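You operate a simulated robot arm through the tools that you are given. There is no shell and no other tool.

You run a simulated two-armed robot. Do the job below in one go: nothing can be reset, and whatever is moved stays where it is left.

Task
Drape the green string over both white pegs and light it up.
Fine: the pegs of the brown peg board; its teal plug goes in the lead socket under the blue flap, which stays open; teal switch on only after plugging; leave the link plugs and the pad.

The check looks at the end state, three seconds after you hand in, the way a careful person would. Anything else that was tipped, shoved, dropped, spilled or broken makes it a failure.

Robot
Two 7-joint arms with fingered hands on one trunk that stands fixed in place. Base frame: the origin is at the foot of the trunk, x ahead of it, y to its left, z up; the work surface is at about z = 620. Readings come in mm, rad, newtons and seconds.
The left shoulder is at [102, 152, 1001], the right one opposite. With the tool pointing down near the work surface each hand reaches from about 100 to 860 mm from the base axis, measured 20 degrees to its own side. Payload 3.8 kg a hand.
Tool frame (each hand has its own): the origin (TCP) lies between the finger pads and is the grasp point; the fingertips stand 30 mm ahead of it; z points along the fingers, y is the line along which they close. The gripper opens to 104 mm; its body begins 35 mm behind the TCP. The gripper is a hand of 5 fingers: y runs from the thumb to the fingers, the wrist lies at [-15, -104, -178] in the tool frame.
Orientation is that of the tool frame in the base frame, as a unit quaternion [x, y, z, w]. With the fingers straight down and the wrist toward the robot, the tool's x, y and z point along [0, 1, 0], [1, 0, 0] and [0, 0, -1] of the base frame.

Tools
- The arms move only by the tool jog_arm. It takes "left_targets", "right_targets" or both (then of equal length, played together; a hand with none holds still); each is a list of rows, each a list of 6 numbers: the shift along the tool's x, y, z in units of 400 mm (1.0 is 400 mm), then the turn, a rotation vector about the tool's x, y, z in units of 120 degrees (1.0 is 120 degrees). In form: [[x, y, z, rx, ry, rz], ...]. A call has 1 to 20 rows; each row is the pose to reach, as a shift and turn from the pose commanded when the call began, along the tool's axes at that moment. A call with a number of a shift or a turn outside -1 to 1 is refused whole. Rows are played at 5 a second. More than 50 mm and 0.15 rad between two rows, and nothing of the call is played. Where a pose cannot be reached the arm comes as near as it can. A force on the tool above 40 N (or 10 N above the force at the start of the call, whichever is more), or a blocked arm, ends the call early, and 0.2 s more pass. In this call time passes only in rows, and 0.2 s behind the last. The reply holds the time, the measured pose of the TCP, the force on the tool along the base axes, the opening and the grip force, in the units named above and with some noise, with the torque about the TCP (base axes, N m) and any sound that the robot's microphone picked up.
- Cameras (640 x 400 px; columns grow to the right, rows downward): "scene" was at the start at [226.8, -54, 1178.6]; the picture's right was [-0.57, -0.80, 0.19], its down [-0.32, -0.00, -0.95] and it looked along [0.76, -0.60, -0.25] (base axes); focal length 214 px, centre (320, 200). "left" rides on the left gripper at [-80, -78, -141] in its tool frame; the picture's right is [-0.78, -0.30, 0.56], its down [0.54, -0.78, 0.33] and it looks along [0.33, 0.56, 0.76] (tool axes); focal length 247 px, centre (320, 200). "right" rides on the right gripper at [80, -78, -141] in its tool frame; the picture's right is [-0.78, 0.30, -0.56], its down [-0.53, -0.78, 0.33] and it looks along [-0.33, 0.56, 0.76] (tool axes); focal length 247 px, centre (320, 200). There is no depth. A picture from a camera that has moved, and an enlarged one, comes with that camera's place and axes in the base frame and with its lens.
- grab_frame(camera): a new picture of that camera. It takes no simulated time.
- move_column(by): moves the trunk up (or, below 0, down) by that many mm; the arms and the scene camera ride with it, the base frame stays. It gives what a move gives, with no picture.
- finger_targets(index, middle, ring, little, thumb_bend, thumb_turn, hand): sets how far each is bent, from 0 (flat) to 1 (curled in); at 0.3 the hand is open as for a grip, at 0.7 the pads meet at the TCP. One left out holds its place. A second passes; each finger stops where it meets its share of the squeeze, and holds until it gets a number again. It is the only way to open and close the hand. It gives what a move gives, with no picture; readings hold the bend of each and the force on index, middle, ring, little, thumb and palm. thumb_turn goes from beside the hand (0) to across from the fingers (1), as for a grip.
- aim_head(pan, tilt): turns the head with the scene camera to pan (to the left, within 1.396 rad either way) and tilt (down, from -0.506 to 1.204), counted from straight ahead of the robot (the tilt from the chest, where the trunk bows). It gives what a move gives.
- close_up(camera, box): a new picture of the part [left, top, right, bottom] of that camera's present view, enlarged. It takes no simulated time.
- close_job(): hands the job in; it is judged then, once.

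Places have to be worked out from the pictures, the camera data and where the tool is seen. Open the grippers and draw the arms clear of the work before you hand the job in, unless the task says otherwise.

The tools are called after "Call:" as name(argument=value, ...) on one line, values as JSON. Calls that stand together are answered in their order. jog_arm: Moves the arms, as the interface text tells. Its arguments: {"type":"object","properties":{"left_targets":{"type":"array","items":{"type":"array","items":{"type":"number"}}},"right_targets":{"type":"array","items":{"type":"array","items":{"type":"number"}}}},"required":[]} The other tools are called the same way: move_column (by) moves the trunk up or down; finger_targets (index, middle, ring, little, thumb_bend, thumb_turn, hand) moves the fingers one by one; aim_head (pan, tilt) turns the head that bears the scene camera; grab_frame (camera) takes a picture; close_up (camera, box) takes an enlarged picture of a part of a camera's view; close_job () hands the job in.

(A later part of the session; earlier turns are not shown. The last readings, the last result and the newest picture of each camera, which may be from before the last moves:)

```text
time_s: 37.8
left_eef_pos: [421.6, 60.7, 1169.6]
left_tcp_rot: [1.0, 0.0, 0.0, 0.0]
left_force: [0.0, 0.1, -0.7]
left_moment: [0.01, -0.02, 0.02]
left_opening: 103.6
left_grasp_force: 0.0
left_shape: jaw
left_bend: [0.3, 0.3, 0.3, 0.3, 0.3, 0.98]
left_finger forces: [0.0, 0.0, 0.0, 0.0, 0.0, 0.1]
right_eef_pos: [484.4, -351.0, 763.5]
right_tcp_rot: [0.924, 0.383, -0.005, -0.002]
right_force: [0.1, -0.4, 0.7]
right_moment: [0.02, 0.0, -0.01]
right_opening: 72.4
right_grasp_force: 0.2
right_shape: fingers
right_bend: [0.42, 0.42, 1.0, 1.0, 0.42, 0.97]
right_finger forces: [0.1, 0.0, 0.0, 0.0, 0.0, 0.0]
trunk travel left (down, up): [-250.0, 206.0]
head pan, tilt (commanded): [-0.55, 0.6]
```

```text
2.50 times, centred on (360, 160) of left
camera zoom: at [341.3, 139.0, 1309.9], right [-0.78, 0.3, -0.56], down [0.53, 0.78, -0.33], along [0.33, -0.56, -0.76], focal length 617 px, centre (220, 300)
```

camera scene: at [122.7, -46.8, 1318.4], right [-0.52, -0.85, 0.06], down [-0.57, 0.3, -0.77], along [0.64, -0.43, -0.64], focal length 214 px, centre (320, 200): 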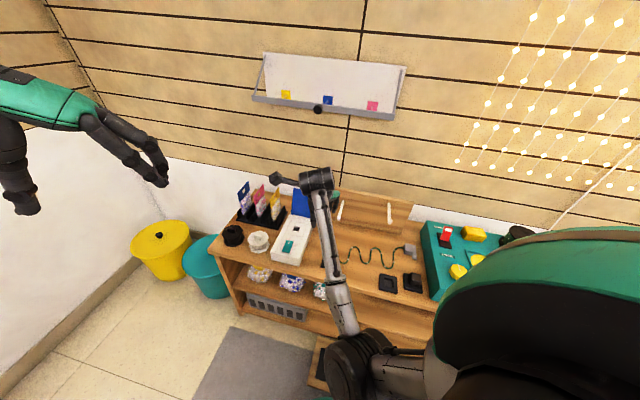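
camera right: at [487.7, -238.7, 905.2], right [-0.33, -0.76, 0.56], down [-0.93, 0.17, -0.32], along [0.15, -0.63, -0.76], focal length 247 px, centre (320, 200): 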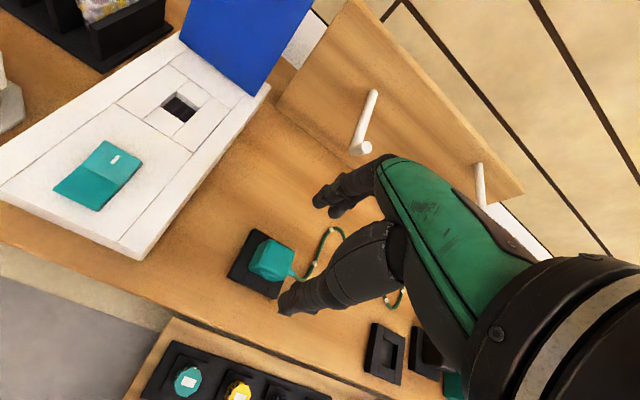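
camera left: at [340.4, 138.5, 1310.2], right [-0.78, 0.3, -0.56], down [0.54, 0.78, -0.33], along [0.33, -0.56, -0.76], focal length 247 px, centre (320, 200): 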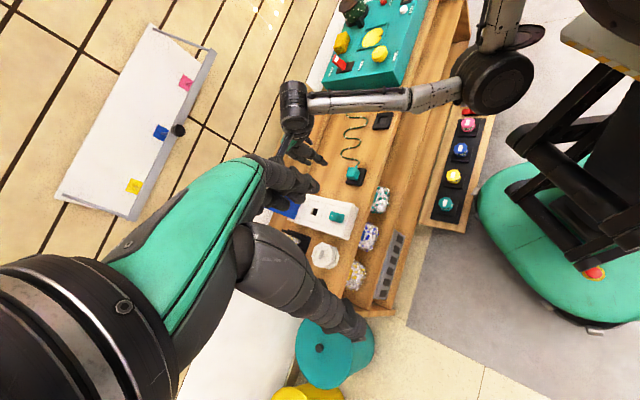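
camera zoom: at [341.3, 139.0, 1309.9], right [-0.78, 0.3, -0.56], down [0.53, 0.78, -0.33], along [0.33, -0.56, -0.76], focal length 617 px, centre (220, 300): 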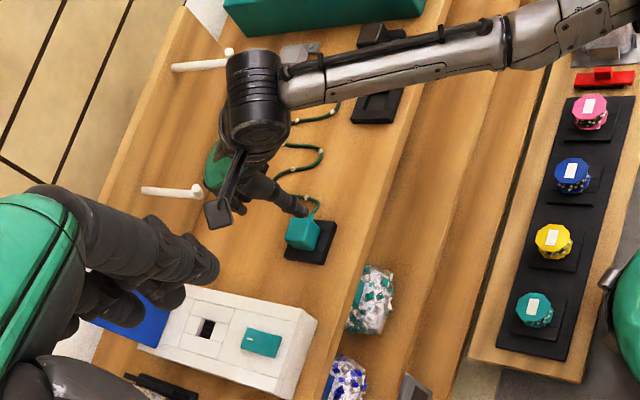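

The hand is about 100 mm above the plug. I enlarge the right view around the plug to refine its location relative to the hand.

Call:
close_up(camera="right", box=[210, 150, 390, 330])

Call:
close_up(camera="left", box=[340, 110, 410, 190])

```text
2.22 times, centred on (300, 240) of right
camera zoom: at [487.7, -238.7, 905.2], right [-0.33, -0.76, 0.56], down [-0.93, 0.17, -0.32], along [0.15, -0.63, -0.76], focal length 549 px, centre (364, 111)
```

zoom: 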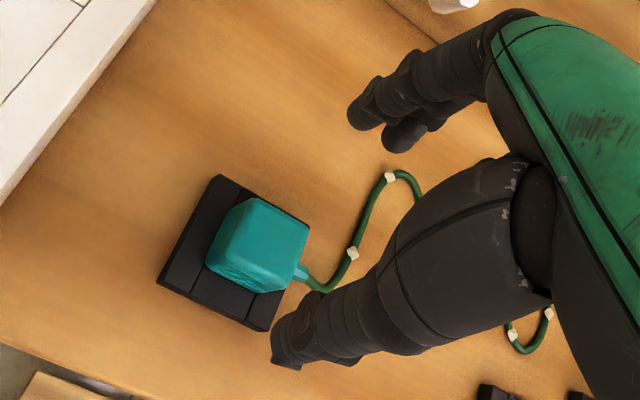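

```text
5.00 times, centred on (375, 150) of left
camera zoom: at [341.3, 139.0, 1309.9], right [-0.78, 0.3, -0.56], down [0.53, 0.78, -0.33], along [0.33, -0.56, -0.76], focal length 1235 px, centre (45, 450)
```

zoom: 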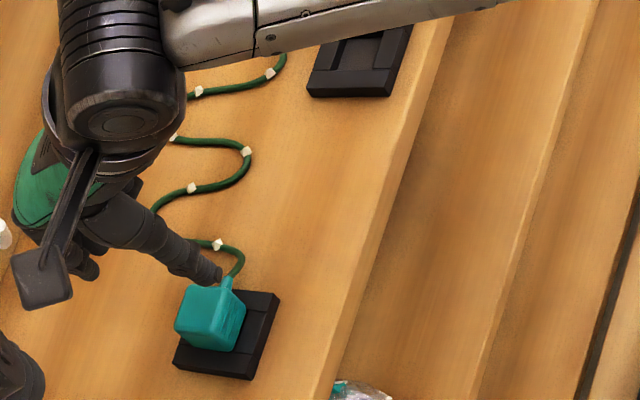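

Dock corners put the dock centre at about f=594, l=91.5; the hand is at f=590.6, l=94.3. I shift 3 mm forward and descend to TCP z≈670.

Call:
jog_arm(right_targets=[[0.001, 0.004, 0.08, 0, 0, 0], [0.002, 0.0085, 0.14, 0, 0, 0], [0.002, 0.0085, 0.19, 0, 0, 0], [0.002, 0.0085, 0.22, 0, 0, 0], [0.002, 0.0085, 0.234, 0, 0, 0]])

Call:
close_up(camera="right", box=[210, 150, 390, 330])

Call:
close_up(camera="left", box=[330, 110, 400, 190])

```text
time_s: 39.0
left_eef_pos: [421.3, 60.5, 1170.3]
left_tcp_rot: [1.0, 0.0, 0.0, 0.001]
left_force: [0.5, -0.5, 1.2]
left_moment: [-0.02, -0.01, 0.0]
left_opening: 103.7
left_grasp_force: 0.0
left_shape: jaw
left_bend: [0.3, 0.3, 0.3, 0.3, 0.3, 0.98]
left_finger forces: [0.0, 0.0, 0.0, 0.0, 0.0, 0.0]
right_eef_pos: [489.2, -352.1, 667.0]
right_tcp_rot: [0.923, 0.384, -0.005, -0.002]
right_force: [-1.2, 0.4, -0.6]
right_moment: [0.04, 0.01, 0.02]
right_opening: 72.4
right_grasp_force: 0.1
right_shape: fingers
right_bend: [0.42, 0.42, 1.0, 1.0, 0.42, 0.97]
right_finger forces: [0.0, 0.1, 0.1, 0.0, 0.0, 0.0]
trunk travel left (down, up): [-250.0, 206.0]
head pan, tilt (commanded): [-0.55, 0.6]
```

```text
2.22 times, centred on (300, 240) of right
camera zoom: at [490.6, -239.4, 808.9], right [-0.33, -0.76, 0.56], down [-0.93, 0.17, -0.32], along [0.15, -0.63, -0.76], focal length 549 px, centre (364, 111)
```

zoom: 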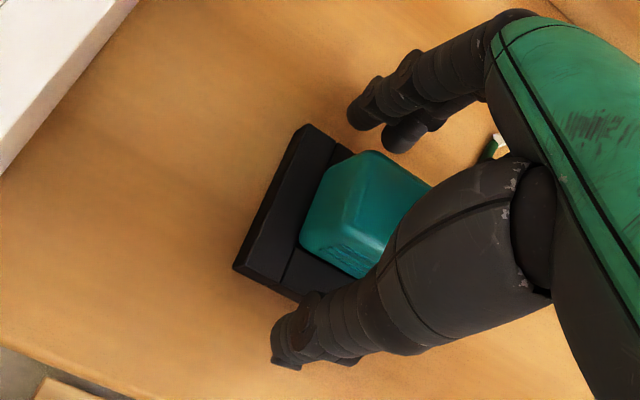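

```text
5.00 times, centred on (365, 150) of left
camera zoom: at [341.1, 138.9, 1310.0], right [-0.78, 0.3, -0.56], down [0.53, 0.78, -0.33], along [0.33, -0.56, -0.76], focal length 1235 px, centre (95, 450)
```

zoom: 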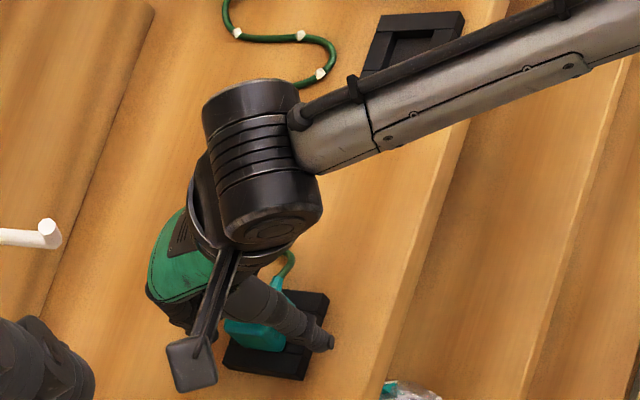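

The plug is centred between thumb and index/middle (faces at about ±17 mm, within 4 mm sideways). I close the three digits on it.

Call:
finger_targets(hand="right", index=0.7, middle=0.7, thumb_bend=0.7)

Call:
close_up(camera="right", box=[210, 150, 390, 330])

```text
time_s: 40.0
left_eef_pos: [422.1, 60.1, 1170.2]
left_tcp_rot: [1.0, 0.0, 0.001, 0.0]
left_force: [0.2, -0.5, -0.4]
left_moment: [-0.01, -0.04, -0.01]
left_opening: 103.6
left_grasp_force: 0.1
left_shape: jaw
left_bend: [0.3, 0.3, 0.3, 0.3, 0.3, 0.98]
left_finger forces: [0.0, 0.0, 0.0, 0.0, 0.1, 0.1]
right_eef_pos: [487.4, -351.7, 668.7]
right_tcp_rot: [0.923, 0.385, -0.004, -0.001]
right_force: [2.7, -3.6, 0.5]
right_moment: [-0.12, -0.08, 0.11]
right_opening: 28.8
right_grasp_force: 12.4
right_shape: fingers
right_bend: [0.6, 0.63, 1.0, 1.0, 0.59, 0.96]
right_finger forces: [6.9, 7.3, 0.0, 0.1, 10.3, 0.1]
trunk travel left (down, up): [-250.0, 206.0]
head pan, tilt (commanded): [-0.55, 0.6]
```

```text
2.22 times, centred on (300, 240) of right
camera zoom: at [490.8, -239.8, 809.1], right [-0.33, -0.76, 0.56], down [-0.93, 0.17, -0.32], along [0.15, -0.63, -0.76], focal length 549 px, centre (364, 111)
```

zoom: 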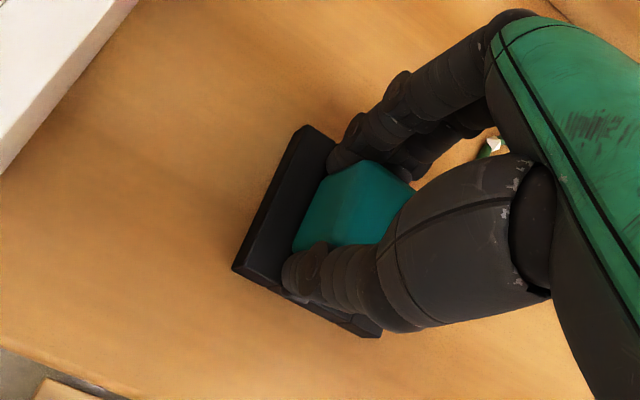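

The plug is gripped with 12 N (TCP f≈594, l≈96, z≈668). I lift it straight up slowly out of the dock.

Call:
jog_arm(right_targets=[[0, 0, -0.02, 0, 0, 0], [0, 0, -0.045, 0, 0, 0], [0, 0, -0.075, 0, 0, 0], [0, 0, -0.11, 0, 0, 0], [0, 0, -0.15, 0, 0, 0]])

Call:
grab_frame(camera="right")

Call:
close_up(camera="left", box=[300, 80, 420, 200])

```text
time_s: 41.2
left_eef_pos: [420.9, 61.5, 1170.2]
left_tcp_rot: [1.0, -0.001, -0.001, 0.001]
left_force: [-0.1, -0.2, 0.1]
left_moment: [-0.02, 0.02, 0.02]
left_opening: 103.7
left_grasp_force: 0.1
left_shape: jaw
left_bend: [0.3, 0.3, 0.3, 0.3, 0.3, 0.98]
left_finger forces: [0.1, 0.0, 0.0, 0.0, 0.1, 0.0]
right_eef_pos: [487.5, -351.3, 729.1]
right_tcp_rot: [0.924, 0.383, -0.006, -0.002]
right_force: [0.3, 0.1, -0.3]
right_moment: [0.0, 0.02, 0.0]
right_opening: 29.1
right_grasp_force: 11.7
right_shape: fingers
right_bend: [0.61, 0.64, 1.0, 1.0, 0.59, 0.96]
right_finger forces: [6.3, 5.3, 0.1, 0.0, 11.7, 0.0]
trunk travel left (down, up): [-250.0, 206.0]
head pan, tilt (commanded): [-0.55, 0.6]
```

```text
taken
camera right: at [490.0, -239.0, 869.8], right [-0.33, -0.76, 0.56], down [-0.93, 0.17, -0.32], along [0.15, -0.63, -0.76], focal length 247 px, centre (320, 200)
```

right: 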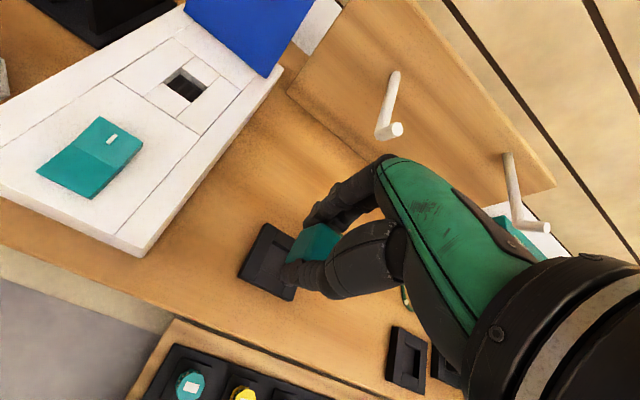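

```text
3.33 times, centred on (360, 140) of left
camera zoom: at [341.0, 139.1, 1310.0], right [-0.78, 0.3, -0.56], down [0.53, 0.78, -0.33], along [0.33, -0.56, -0.76], focal length 823 px, centre (187, 400)
```

zoom: 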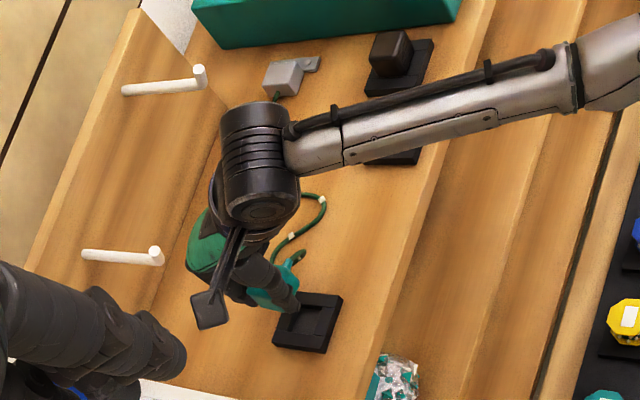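

The plug is out and still held. I zoom on the now empty dock to learn where the plug's centre sits relative to the hand.

Call:
close_up(camera="right", box=[220, 200, 340, 320])

Call:
close_up(camera="right", box=[110, 20, 280, 150])

```text
3.33 times, centred on (280, 260) of right
camera zoom: at [490.0, -239.0, 869.8], right [-0.33, -0.76, 0.56], down [-0.93, 0.17, -0.32], along [0.15, -0.63, -0.76], focal length 823 px, centre (453, 0)
```

zoom: 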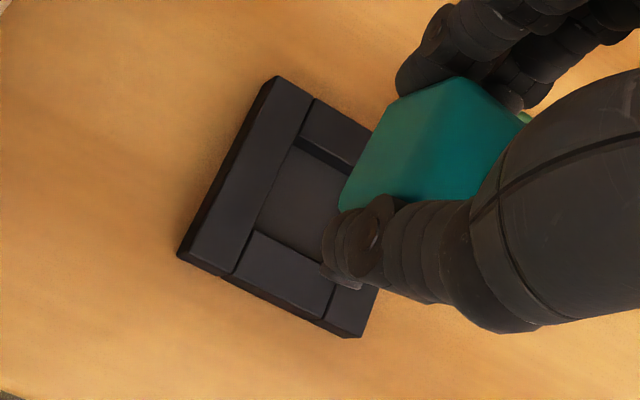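

```text
3.08 times, centred on (195, 85) of right
camera zoom: at [490.0, -239.0, 869.8], right [-0.33, -0.76, 0.56], down [-0.93, 0.17, -0.32], along [0.15, -0.63, -0.76], focal length 760 px, centre (705, 554)
```

zoom: 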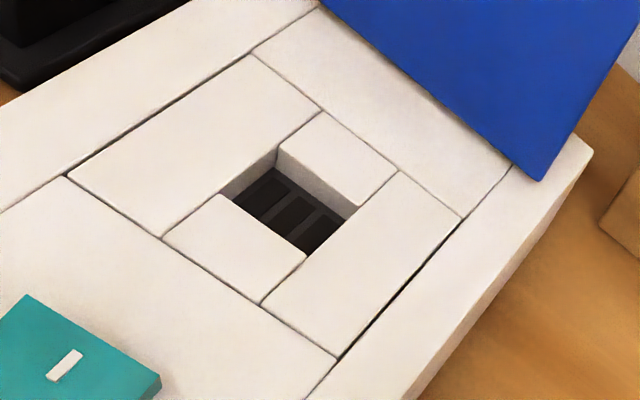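

The socket hole measures about 24×26 mm centred near l=247, f=674; the plug's centre sits about (−1.2, +1.3) mm from the TCP. Before draping I examine the pegs' upturned tips closely.

Call:
close_up(camera="right", box=[350, 50, 580, 250])

Call:
close_up(camera="left", box=[300, 80, 380, 180])

Call:
close_up(camera="scene", box=[320, 180, 430, 290])

```text
2.00 times, centred on (465, 150) of right
camera zoom: at [490.0, -239.0, 869.8], right [-0.33, -0.76, 0.56], down [-0.93, 0.17, -0.32], along [0.15, -0.63, -0.76], focal length 494 px, centre (30, 300)
```

zoom: 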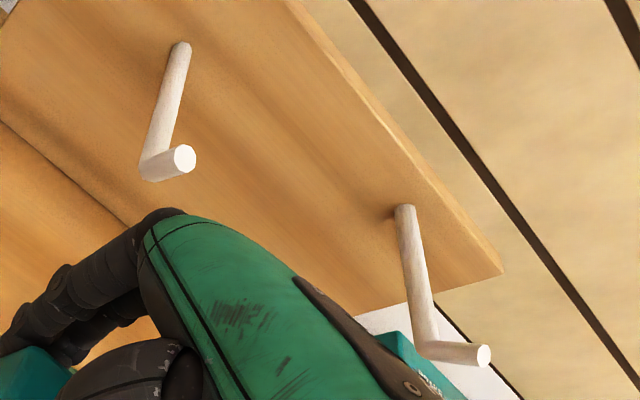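

```text
4.00 times, centred on (340, 130) of left
camera zoom: at [341.0, 139.1, 1310.0], right [-0.78, 0.3, -0.56], down [0.53, 0.78, -0.33], along [0.33, -0.56, -0.76], focal length 988 px, centre (240, 480)
```

zoom: 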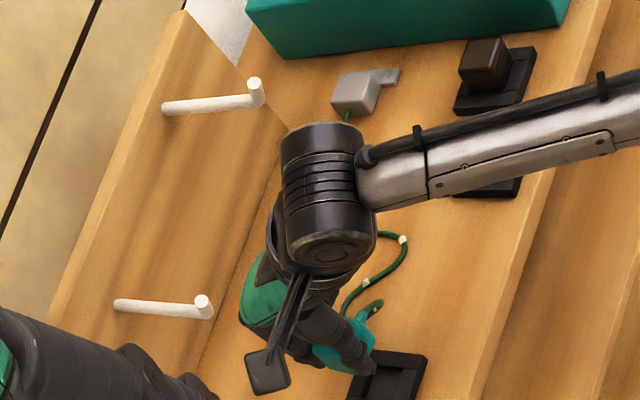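

```text
3.64 times, centred on (375, 235) of scene
camera zoom: at [123.2, -46.2, 1318.4], right [-0.52, -0.85, 0.06], down [-0.57, 0.3, -0.77], along [0.64, -0.43, -0.64], focal length 780 px, centre (120, 73)
```

zoom: 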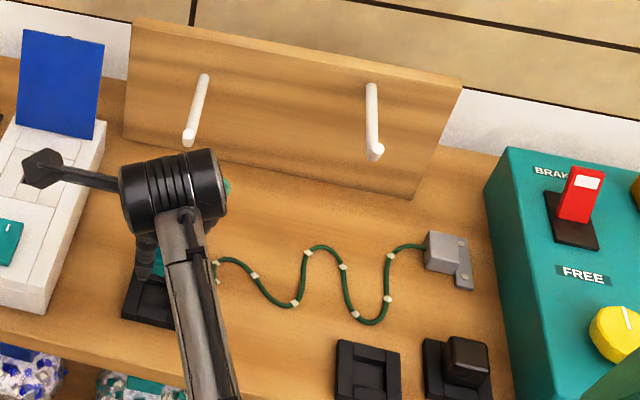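

The pegs have roughly 20 mm upright nubs: tops near z≈762 (left) and z≈800 (right), at f≈695. I now carry the plug up and to the right in front of the pegs, checking midway.

Call:
jog_arm(right_targets=[[0, 0, -0.06, 0, 0, 0], [-0.02, 0.01, -0.12, 0, 0, 0], [-0.06, 0.02, -0.18, 0, 0, 0], [-0.11, 0.04, -0.24, 0, 0, 0], [-0.17, 0.06, -0.3, 0, 0, 0], [-0.23, 0.08, -0.35, 0, 0, 0], [-0.3, 0.09, -0.38, 0, 0, 0], [-0.37, 0.1, -0.39, 0, 0, 0]])

Call:
grab_frame(camera="scene")

Call:
grab_frame(camera="left")

Call:
grab_frame(camera="right")

```text
time_s: 43.0
left_eef_pos: [420.6, 59.1, 1170.4]
left_tcp_rot: [1.0, 0.0, -0.001, 0.0]
left_force: [-0.1, -0.3, 0.1]
left_moment: [-0.02, 0.0, -0.02]
left_opening: 103.7
left_grasp_force: 0.1
left_shape: jaw
left_bend: [0.3, 0.3, 0.3, 0.3, 0.3, 0.98]
left_finger forces: [0.0, 0.0, 0.0, 0.0, 0.0, 0.0]
right_eef_pos: [415.0, -485.2, 885.0]
right_tcp_rot: [0.923, 0.384, -0.006, -0.002]
right_force: [0.2, -0.1, -1.2]
right_moment: [0.0, 0.0, -0.04]
right_opening: 29.1
right_grasp_force: 11.4
right_shape: fingers
right_bend: [0.61, 0.64, 1.0, 1.0, 0.59, 0.96]
right_finger forces: [6.4, 5.1, 0.0, 0.0, 11.6, 0.1]
trunk travel left (down, up): [-250.0, 206.0]
head pan, tilt (commanded): [-0.55, 0.6]
```

```text
taken
camera scene: at [122.9, -47.0, 1318.3], right [-0.52, -0.85, 0.06], down [-0.57, 0.3, -0.77], along [0.64, -0.43, -0.64], focal length 214 px, centre (320, 200)
```

scene: 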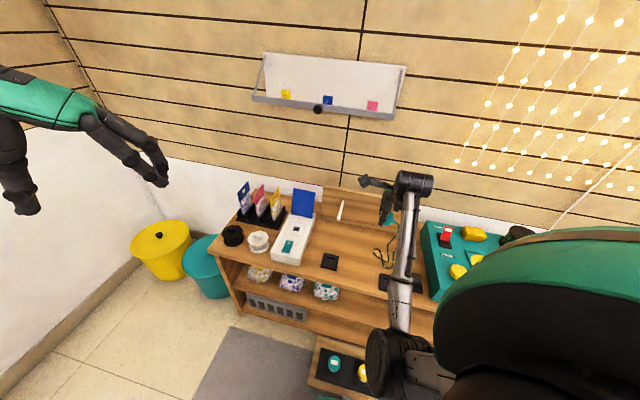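

```text
taken
camera left: at [340.6, 138.2, 1310.2], right [-0.78, 0.3, -0.56], down [0.54, 0.78, -0.33], along [0.33, -0.56, -0.76], focal length 247 px, centre (320, 200)
```

left: 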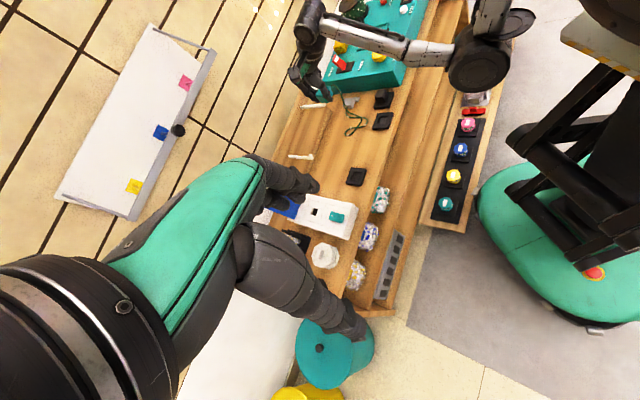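

```text
taken
camera right: at [415.7, -373.6, 1025.9], right [-0.33, -0.76, 0.56], down [-0.93, 0.17, -0.32], along [0.15, -0.63, -0.76], focal length 247 px, centre (320, 200)
```

right: 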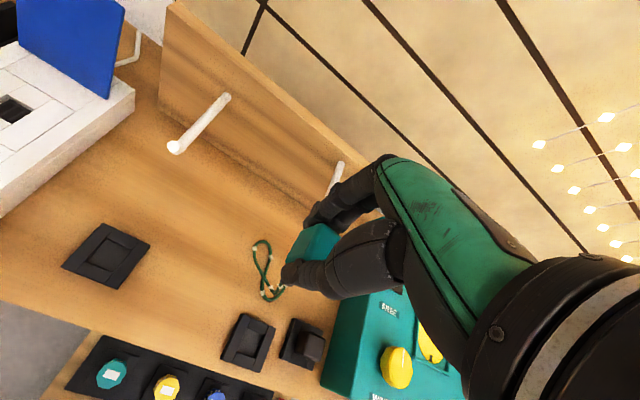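

The string trails up from the table below the plug. I enlarge the string area before moving on to the right of the right peg.

Call:
close_up(camera="right", box=[210, 200, 350, 380])

Call:
close_up(camera="scene", box=[330, 170, 450, 300])

Call:
close_up(camera="left", box=[270, 60, 410, 180])

```text
2.22 times, centred on (280, 290) of right
camera zoom: at [415.7, -373.6, 1025.9], right [-0.33, -0.76, 0.56], down [-0.93, 0.17, -0.32], along [0.15, -0.63, -0.76], focal length 549 px, centre (409, 0)
```

zoom: 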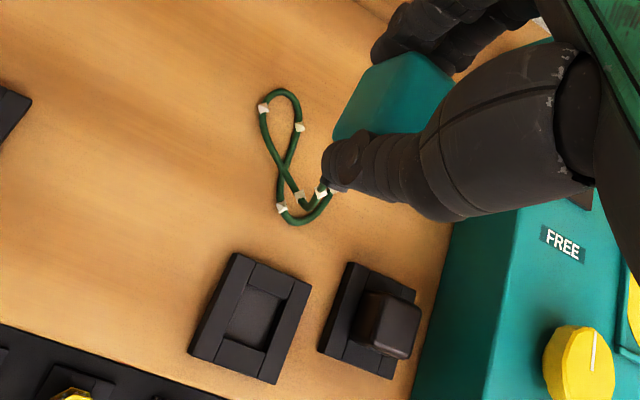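

```text
3.08 times, centred on (390, 235) of scene
camera zoom: at [122.9, -47.0, 1318.3], right [-0.52, -0.85, 0.06], down [-0.57, 0.3, -0.77], along [0.64, -0.43, -0.64], focal length 660 px, centre (105, 92)
```

zoom: 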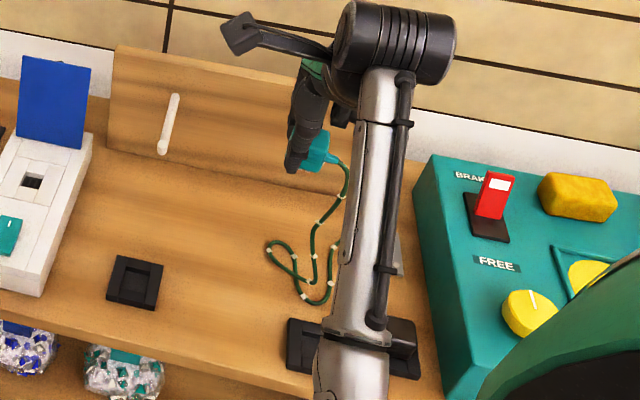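

```text
3.33 times, centred on (340, 120) of left
camera zoom: at [340.6, 138.2, 1310.2], right [-0.78, 0.3, -0.56], down [0.54, 0.78, -0.33], along [0.33, -0.56, -0.76], focal length 823 px, centre (253, 467)
```

zoom: 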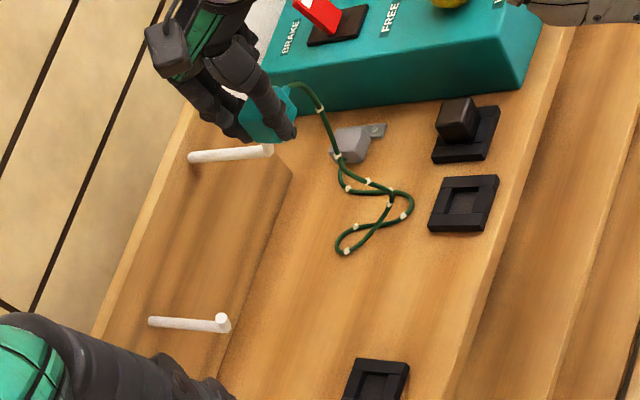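

The string hangs freely with only a loose crossover on the table. I continue right past the right peg, then forward to f≈755 beside it.

Call:
jog_arm(right_targets=[[-0.07, 0.01, -0.01, 0, 0, 0], [-0.14, 0.02, -0.02, 0, 0, 0], [-0.21, 0.03, -0.02, 0, 0, 0], [-0.28, 0.04, -0.02, 0, 0, 0], [-0.35, 0.05, -0.02, 0, 0, 0], [-0.37, 0.11, -0.02, 0, 0, 0], [-0.375, 0.18, -0.02, 0, 0, 0], [-0.375, 0.24, -0.02, 0, 0, 0], [-0.375, 0.295, -0.02, 0, 0, 0]])

Call:
grab_frame(camera="scene")

Call:
grab_frame(camera="right")

Call:
close_up(camera="left", box=[250, 0, 410, 180])

```text
time_s: 45.0
left_eef_pos: [421.5, 59.7, 1170.6]
left_tcp_rot: [1.0, -0.001, 0.0, 0.0]
left_force: [0.5, -0.2, -0.3]
left_moment: [0.01, 0.01, -0.03]
left_opening: 103.7
left_grasp_force: 0.1
left_shape: jaw
left_bend: [0.3, 0.3, 0.3, 0.3, 0.3, 0.98]
left_finger forces: [0.0, 0.0, 0.0, 0.1, 0.1, 0.1]
right_eef_pos: [392.4, -677.6, 890.2]
right_tcp_rot: [0.923, 0.384, -0.004, -0.003]
right_force: [0.1, 0.8, -1.1]
right_moment: [0.01, -0.02, 0.04]
right_opening: 29.1
right_grasp_force: 11.5
right_shape: fingers
right_bend: [0.61, 0.64, 1.0, 1.0, 0.59, 0.96]
right_finger forces: [6.4, 5.1, 0.0, 0.0, 11.5, 0.1]
trunk travel left (down, up): [-250.0, 206.0]
head pan, tilt (commanded): [-0.55, 0.6]
```

```text
taken
camera scene: at [123.8, -46.9, 1318.2], right [-0.52, -0.85, 0.06], down [-0.57, 0.3, -0.77], along [0.63, -0.43, -0.64], focal length 214 px, centre (320, 200)
```

scene: 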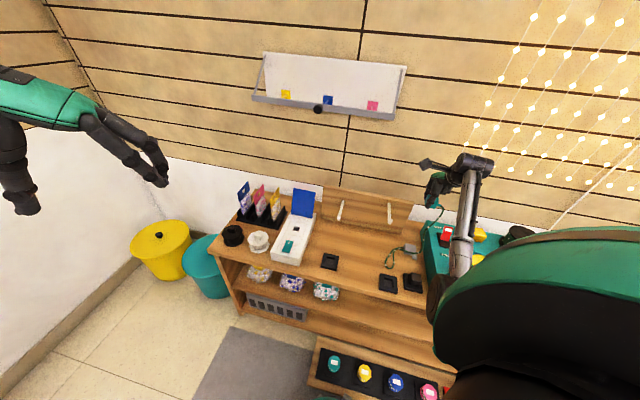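

```text
taken
camera right: at [395.7, -564.4, 1031.9], right [-0.33, -0.76, 0.56], down [-0.93, 0.17, -0.32], along [0.15, -0.63, -0.76], focal length 247 px, centre (320, 200)
```

right: 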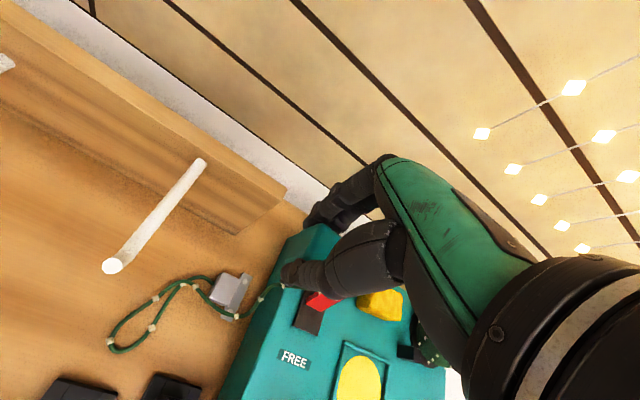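

```text
2.22 times, centred on (330, 90) of left
camera zoom: at [341.6, 138.3, 1309.9], right [-0.78, 0.3, -0.56], down [0.53, 0.78, -0.33], along [0.33, -0.56, -0.76], focal length 549 px, centre (298, 444)
```

zoom: 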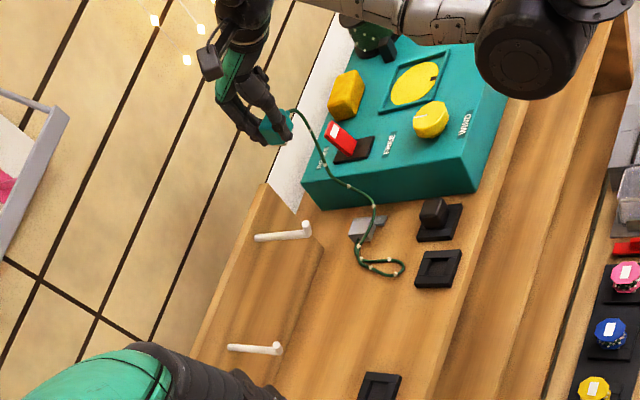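

The plug is right of the right peg at f≈756, with the string hanging to the anchor. I carry it left over the top of the right peg to between the pegs.

Call:
jog_arm(right_targets=[[0.05, 0, 0, 0, 0, 0], [0.11, 0, 0, 0, 0, 0], [0.18, 0, 0, 0, 0, 0], [0.25, 0, 0, 0, 0, 0], [0.32, 0, 0, 0, 0, 0], [0.39, 0, 0, 0, 0, 0], [0.46, 0, 0, 0, 0, 0], [0.53, 0, 0, 0, 0, 0]])

Call:
grab_frame(camera="scene")

Call:
close_up(camera="scene", box=[320, 170, 450, 300])

Call:
close_up(camera="left", box=[250, 20, 410, 200])

Call:
grab_frame(camera="right")

```text
time_s: 46.8
left_eef_pos: [421.7, 61.9, 1169.4]
left_tcp_rot: [1.0, 0.0, -0.001, 0.0]
left_force: [0.5, 0.2, -0.1]
left_moment: [0.01, -0.01, 0.0]
left_opening: 103.9
left_grasp_force: 0.0
left_shape: jaw
left_bend: [0.3, 0.3, 0.3, 0.3, 0.3, 0.98]
left_finger forces: [0.1, 0.0, 0.0, 0.0, 0.0, 0.0]
right_eef_pos: [540.4, -523.0, 890.5]
right_tcp_rot: [0.924, 0.383, -0.005, -0.002]
right_force: [0.1, 1.0, -0.4]
right_moment: [0.01, 0.0, -0.02]
right_opening: 29.1
right_grasp_force: 11.6
right_shape: fingers
right_bend: [0.61, 0.64, 1.0, 1.0, 0.59, 0.96]
right_finger forces: [6.5, 5.1, 0.0, 0.0, 11.5, 0.1]
trunk travel left (down, up): [-250.0, 206.0]
head pan, tilt (commanded): [-0.55, 0.6]
```

```text
taken
camera scene: at [123.9, -45.9, 1318.3], right [-0.52, -0.85, 0.06], down [-0.57, 0.3, -0.77], along [0.63, -0.43, -0.64], focal length 214 px, centre (320, 200)
```

scene: 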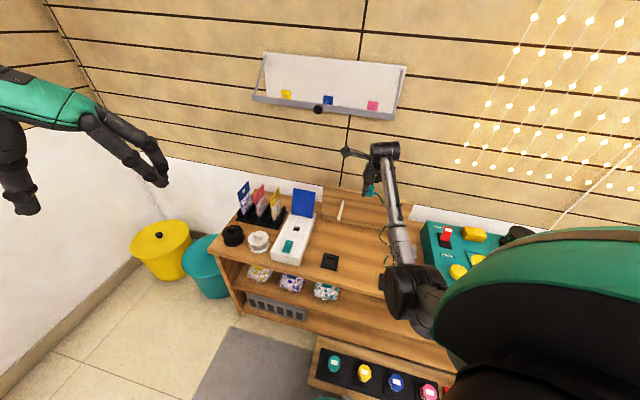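

```text
3.08 times, centred on (385, 235) of scene
camera zoom: at [123.9, -45.9, 1318.3], right [-0.52, -0.85, 0.06], down [-0.57, 0.3, -0.77], along [0.63, -0.43, -0.64], focal length 660 px, centre (120, 92)
```

zoom: 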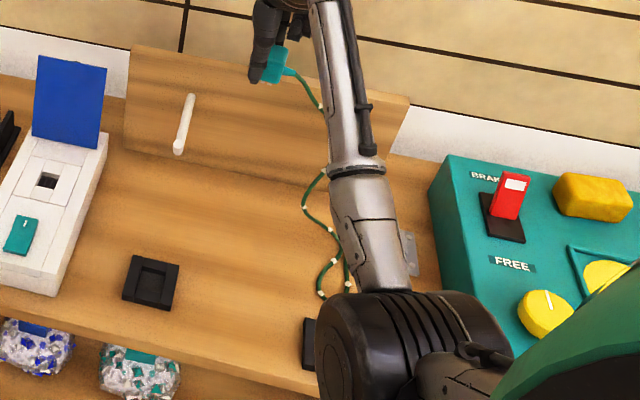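

```text
2.22 times, centred on (330, 110) of left
camera zoom: at [341.7, 139.3, 1309.7], right [-0.78, 0.3, -0.56], down [0.53, 0.78, -0.33], along [0.33, -0.56, -0.76], focal length 549 px, centre (298, 400)
```

zoom: 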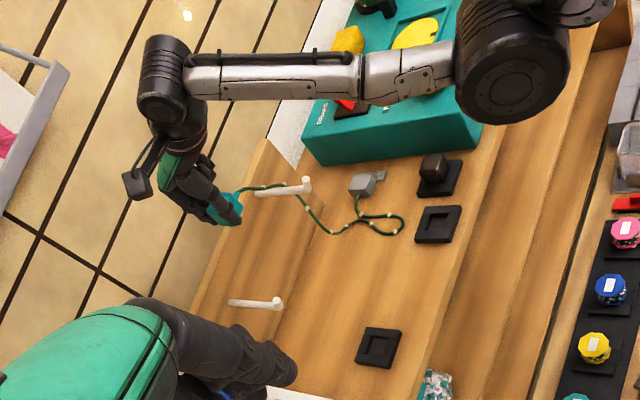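

```text
taken
camera right: at [543.9, -411.7, 1032.1], right [-0.33, -0.76, 0.56], down [-0.93, 0.17, -0.32], along [0.15, -0.63, -0.76], focal length 247 px, centre (320, 200)
```

right: 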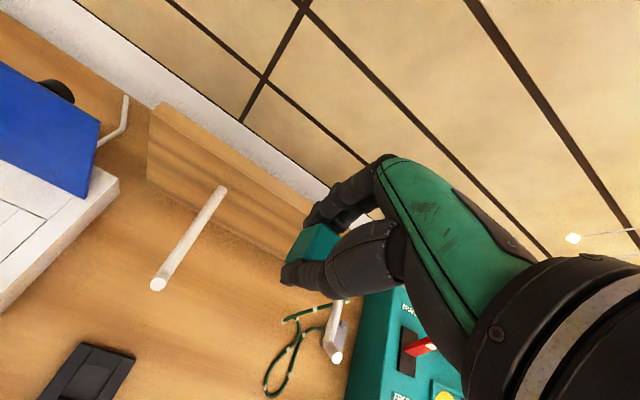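

The string seems to lie across the right peg near its tip; I need a close look to see on which side it falls.

Call:
close_up(camera="right", box=[240, 270, 380, 400])

Call:
close_up(camera="left", box=[300, 80, 370, 140])

Call:
close_up(camera="scene", box=[360, 170, 400, 270])

```text
3.08 times, centred on (310, 335) of right
camera zoom: at [543.9, -411.7, 1032.1], right [-0.33, -0.76, 0.56], down [-0.93, 0.17, -0.32], along [0.15, -0.63, -0.76], focal length 760 px, centre (351, -215)
```

zoom: 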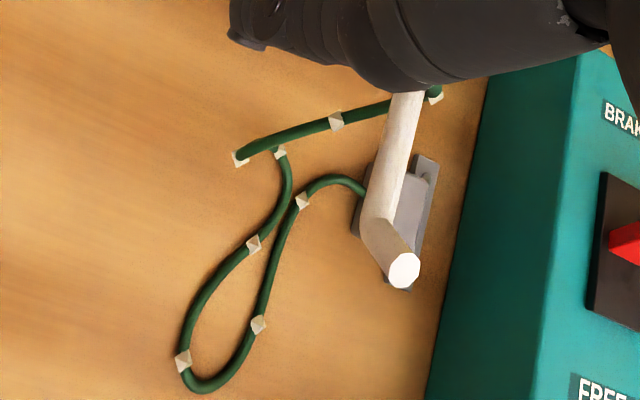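

```text
6.67 times, centred on (335, 110) of left
camera zoom: at [341.7, 139.3, 1309.7], right [-0.78, 0.3, -0.56], down [0.53, 0.78, -0.33], along [0.33, -0.56, -0.76], focal length 1646 px, centre (220, 800)
```

zoom: 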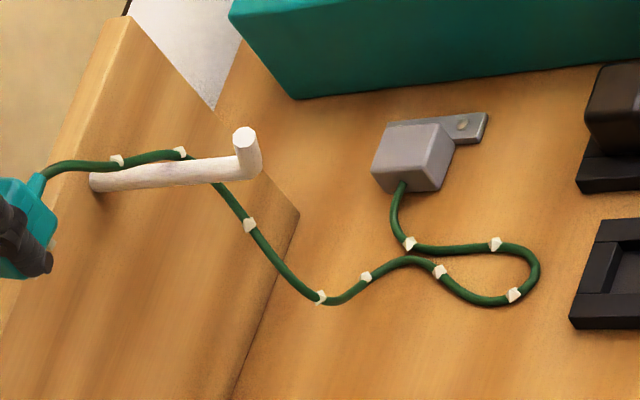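

```text
4.00 times, centred on (380, 220) of scene
camera zoom: at [123.9, -45.9, 1318.3], right [-0.52, -0.85, 0.06], down [-0.57, 0.3, -0.77], along [0.63, -0.43, -0.64], focal length 858 px, centre (80, 120)
```

zoom: 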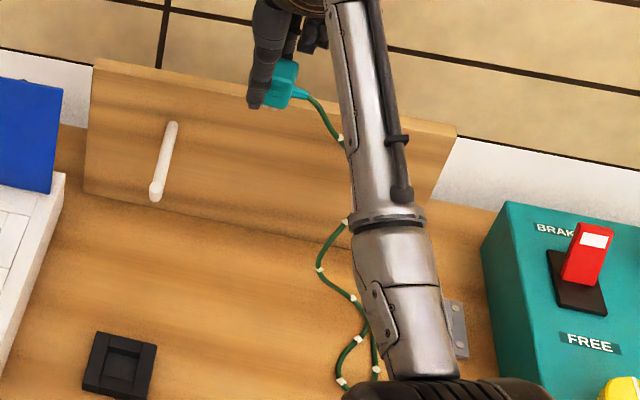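

The string passes over the right peg's top, with its slack tail hanging under toward the table—this will tighten toward the anchor as I pull. I continue left past the left peg at the same height.

Call:
jog_arm(right_targets=[[0.06, 0, 0, 0, 0, 0], [0.12, 0, 0, 0, 0, 0], [0.18, 0, 0, 0, 0, 0], [0.24, 0, 0, 0, 0, 0], [0.3, 0, 0, 0, 0, 0], [0.36, 0, 0, 0, 0, 0], [0.42, 0, 0, 0, 0, 0], [0.47, 0, 0, 0, 0, 0]])

Call:
grab_frame(camera="right")

Call:
close_up(camera="scene", box=[300, 150, 440, 280])

Call:
close_up(camera="left", box=[240, 70, 400, 210])

```text
time_s: 48.6
left_eef_pos: [421.0, 60.7, 1170.8]
left_tcp_rot: [1.0, 0.001, 0.0, -0.001]
left_force: [0.2, 0.4, -1.2]
left_moment: [-0.01, -0.01, -0.03]
left_opening: 103.8
left_grasp_force: 0.0
left_shape: jaw
left_bend: [0.3, 0.3, 0.3, 0.3, 0.3, 0.98]
left_finger forces: [0.0, 0.1, 0.1, 0.1, 0.1, 0.0]
right_eef_pos: [675.2, -392.0, 890.0]
right_tcp_rot: [0.923, 0.384, -0.005, -0.001]
right_force: [0.5, 0.8, -0.3]
right_moment: [-0.04, 0.02, 0.0]
right_opening: 29.2
right_grasp_force: 11.5
right_shape: fingers
right_bend: [0.61, 0.64, 1.0, 1.0, 0.59, 0.96]
right_finger forces: [6.4, 5.0, 0.0, 0.0, 11.5, 0.0]
trunk travel left (down, up): [-250.0, 206.0]
head pan, tilt (commanded): [-0.55, 0.6]
```

```text
taken
camera right: at [677.5, -279.4, 1031.2], right [-0.33, -0.76, 0.56], down [-0.93, 0.17, -0.32], along [0.15, -0.63, -0.76], focal length 247 px, centre (320, 200)
```

right: 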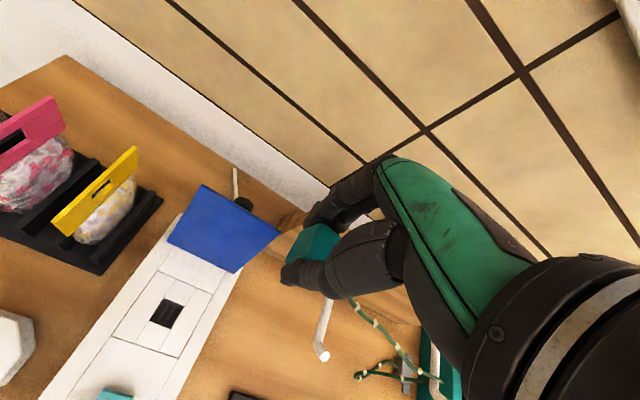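

```text
3.08 times, centred on (370, 215) of scene
camera zoom: at [123.7, -46.0, 1318.3], right [-0.52, -0.85, 0.06], down [-0.57, 0.3, -0.77], along [0.63, -0.43, -0.64], focal length 660 px, centre (166, 154)
```

zoom: 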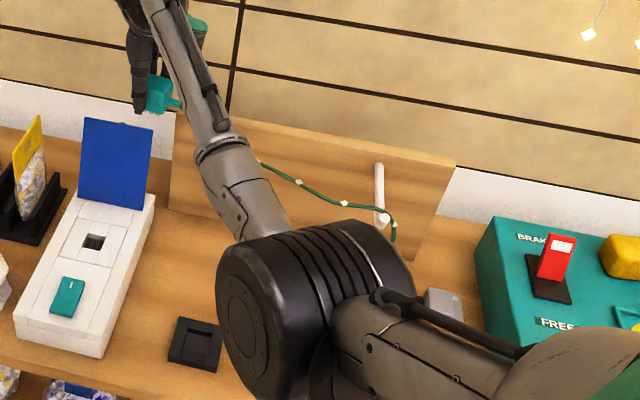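

```text
2.86 times, centred on (320, 140) of left
camera zoom: at [341.5, 139.2, 1309.8], right [-0.78, 0.3, -0.56], down [0.53, 0.78, -0.33], along [0.33, -0.56, -0.76], focal length 706 px, centre (320, 371)
```

zoom: 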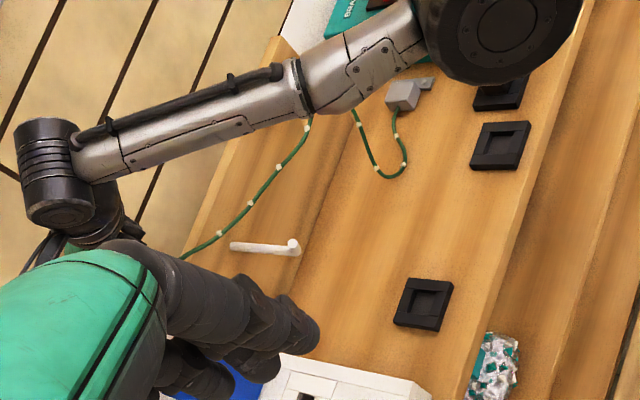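

The string now runs above the left peg and over the right peg. I check closely that it sits behind the right peg's nub.

Call:
close_up(camera="scene", box=[340, 175, 400, 240])

Call:
close_up(camera="right", box=[300, 280, 460, 400])

Call:
close_up(camera="left", box=[290, 90, 360, 180])

```text
6.15 times, centred on (370, 208) of scene
camera zoom: at [123.7, -46.0, 1318.3], right [-0.52, -0.85, 0.06], down [-0.57, 0.3, -0.77], along [0.63, -0.43, -0.64], focal length 1320 px, centre (12, 154)
```

zoom: 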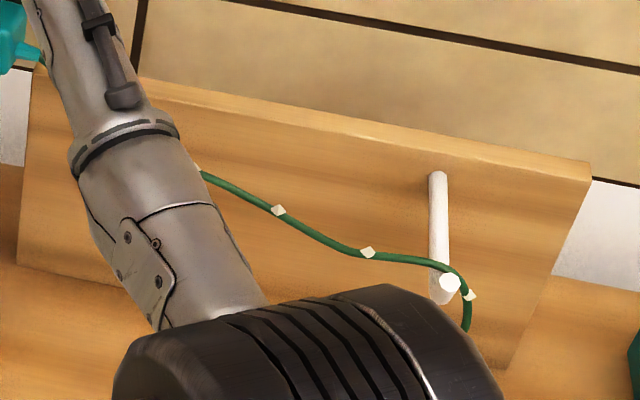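

```text
3.33 times, centred on (380, 340) of right
camera zoom: at [677.5, -279.4, 1031.2], right [-0.33, -0.76, 0.56], down [-0.93, 0.17, -0.32], along [0.15, -0.63, -0.76], focal length 823 px, centre (120, -267)
```

zoom: 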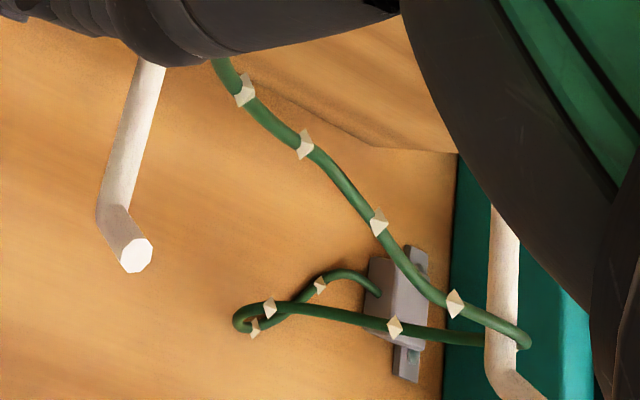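

```text
4.44 times, centred on (325, 135) of left
camera zoom: at [341.5, 139.2, 1309.8], right [-0.78, 0.3, -0.56], down [0.53, 0.78, -0.33], along [0.33, -0.56, -0.76], focal length 1098 px, centre (298, 489)
```

zoom: 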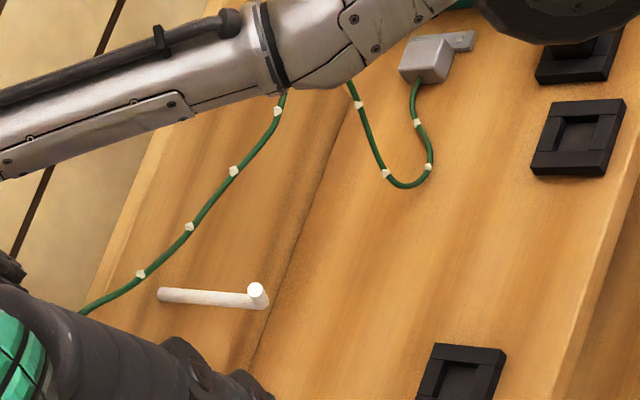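

The string lies over the right peg, behind its nub. Now I shift to l≈150 in front of the board and lower the plug to about peg height so the string settles on the left peg behind its nub.

Call:
jog_arm(right_targets=[[-0.06, -0.01, 0, 0, 0, 0], [-0.12, -0.02, 0.02, 0, 0, 0], [-0.12, -0.025, 0.09, 0, 0, 0], [-0.12, -0.025, 0.16, 0, 0, 0], [-0.12, -0.025, 0.22, 0, 0, 0], [-0.12, -0.025, 0.265, 0, 0, 0]])

Call:
grab_frame(camera="right")

Call:
close_up(camera="scene", box=[300, 150, 420, 260])

Call:
close_up(camera="left", box=[240, 90, 360, 200])

```text
time_s: 50.0
left_eef_pos: [421.5, 61.4, 1169.5]
left_tcp_rot: [1.0, -0.001, 0.0, 0.0]
left_force: [-0.7, 0.5, -0.1]
left_moment: [0.0, -0.02, -0.04]
left_opening: 103.6
left_grasp_force: 0.2
left_shape: jaw
left_bend: [0.3, 0.3, 0.3, 0.3, 0.3, 0.98]
left_finger forces: [0.1, 0.1, 0.1, 0.0, 0.1, 0.0]
right_eef_pos: [633.7, -418.5, 784.6]
right_tcp_rot: [0.924, 0.383, -0.004, -0.003]
right_force: [0.2, 0.3, 0.3]
right_moment: [0.03, 0.03, 0.02]
right_opening: 28.9
right_grasp_force: 11.3
right_shape: fingers
right_bend: [0.61, 0.64, 1.0, 1.0, 0.59, 0.96]
right_finger forces: [6.4, 5.0, 0.0, 0.0, 11.4, 0.0]
trunk travel left (down, up): [-250.0, 206.0]
head pan, tilt (commanded): [-0.55, 0.6]
```

```text
taken
camera right: at [635.1, -306.6, 926.1], right [-0.33, -0.76, 0.56], down [-0.93, 0.17, -0.32], along [0.15, -0.63, -0.76], focal length 247 px, centre (320, 200)
```

right: 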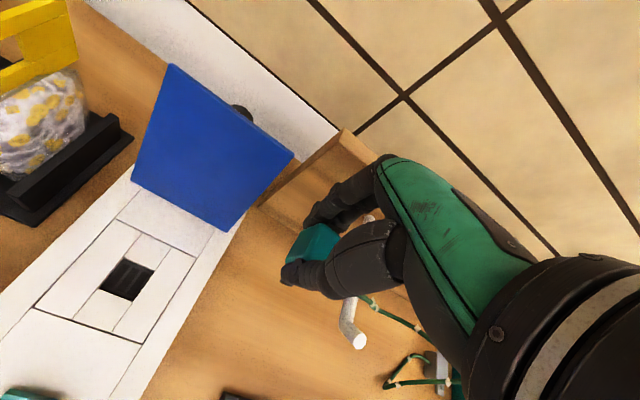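

```text
3.64 times, centred on (360, 205) of scene
camera zoom: at [123.6, -46.4, 1318.3], right [-0.52, -0.85, 0.06], down [-0.57, 0.3, -0.77], along [0.63, -0.43, -0.64], focal length 780 px, centre (174, 182)
```

zoom: 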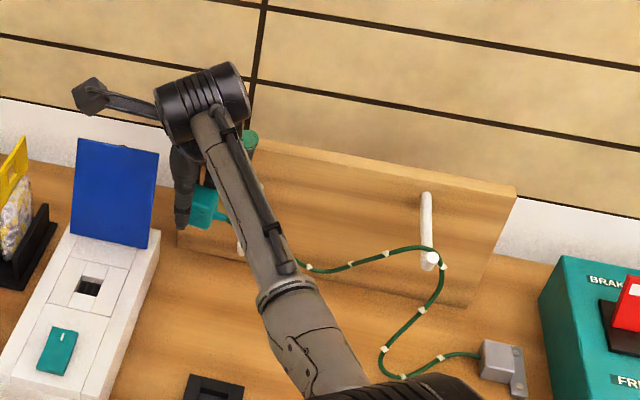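

```text
3.64 times, centred on (300, 145) of left
camera zoom: at [341.4, 138.8, 1309.9], right [-0.78, 0.3, -0.56], down [0.53, 0.78, -0.33], along [0.33, -0.56, -0.76], focal length 898 px, centre (393, 400)
```

zoom: 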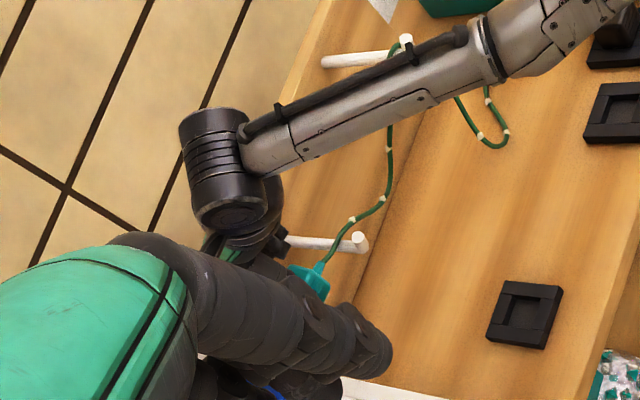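

The plug is beside the left peg with the cable crossing it. I zoom in to confirm that the cable goes over the peg behind the nub.

Call:
close_up(camera="left", box=[260, 130, 320, 185])

Call:
close_up(camera="right", box=[270, 190, 440, 390])

```text
7.27 times, centred on (290, 158) of left
camera zoom: at [341.4, 138.8, 1309.9], right [-0.78, 0.3, -0.56], down [0.53, 0.78, -0.33], along [0.33, -0.56, -0.76], focal length 1796 px, centre (538, 509)
```

zoom: 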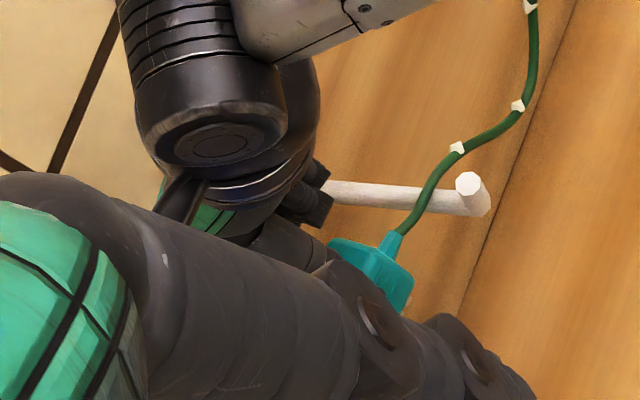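

```text
2.00 times, centred on (355, 290) of right
camera zoom: at [635.1, -306.6, 926.1], right [-0.33, -0.76, 0.56], down [-0.93, 0.17, -0.32], along [0.15, -0.63, -0.76], focal length 494 px, centre (250, 20)
```

zoom: 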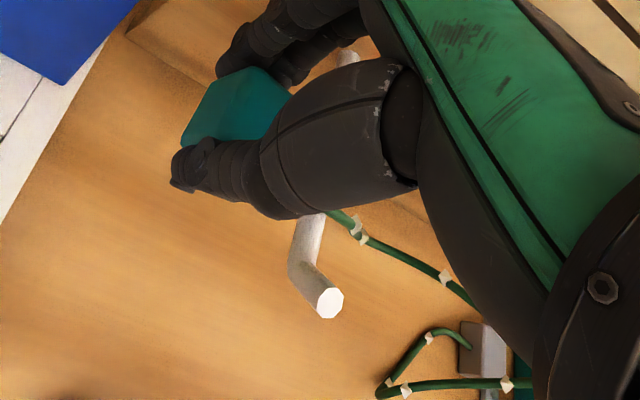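

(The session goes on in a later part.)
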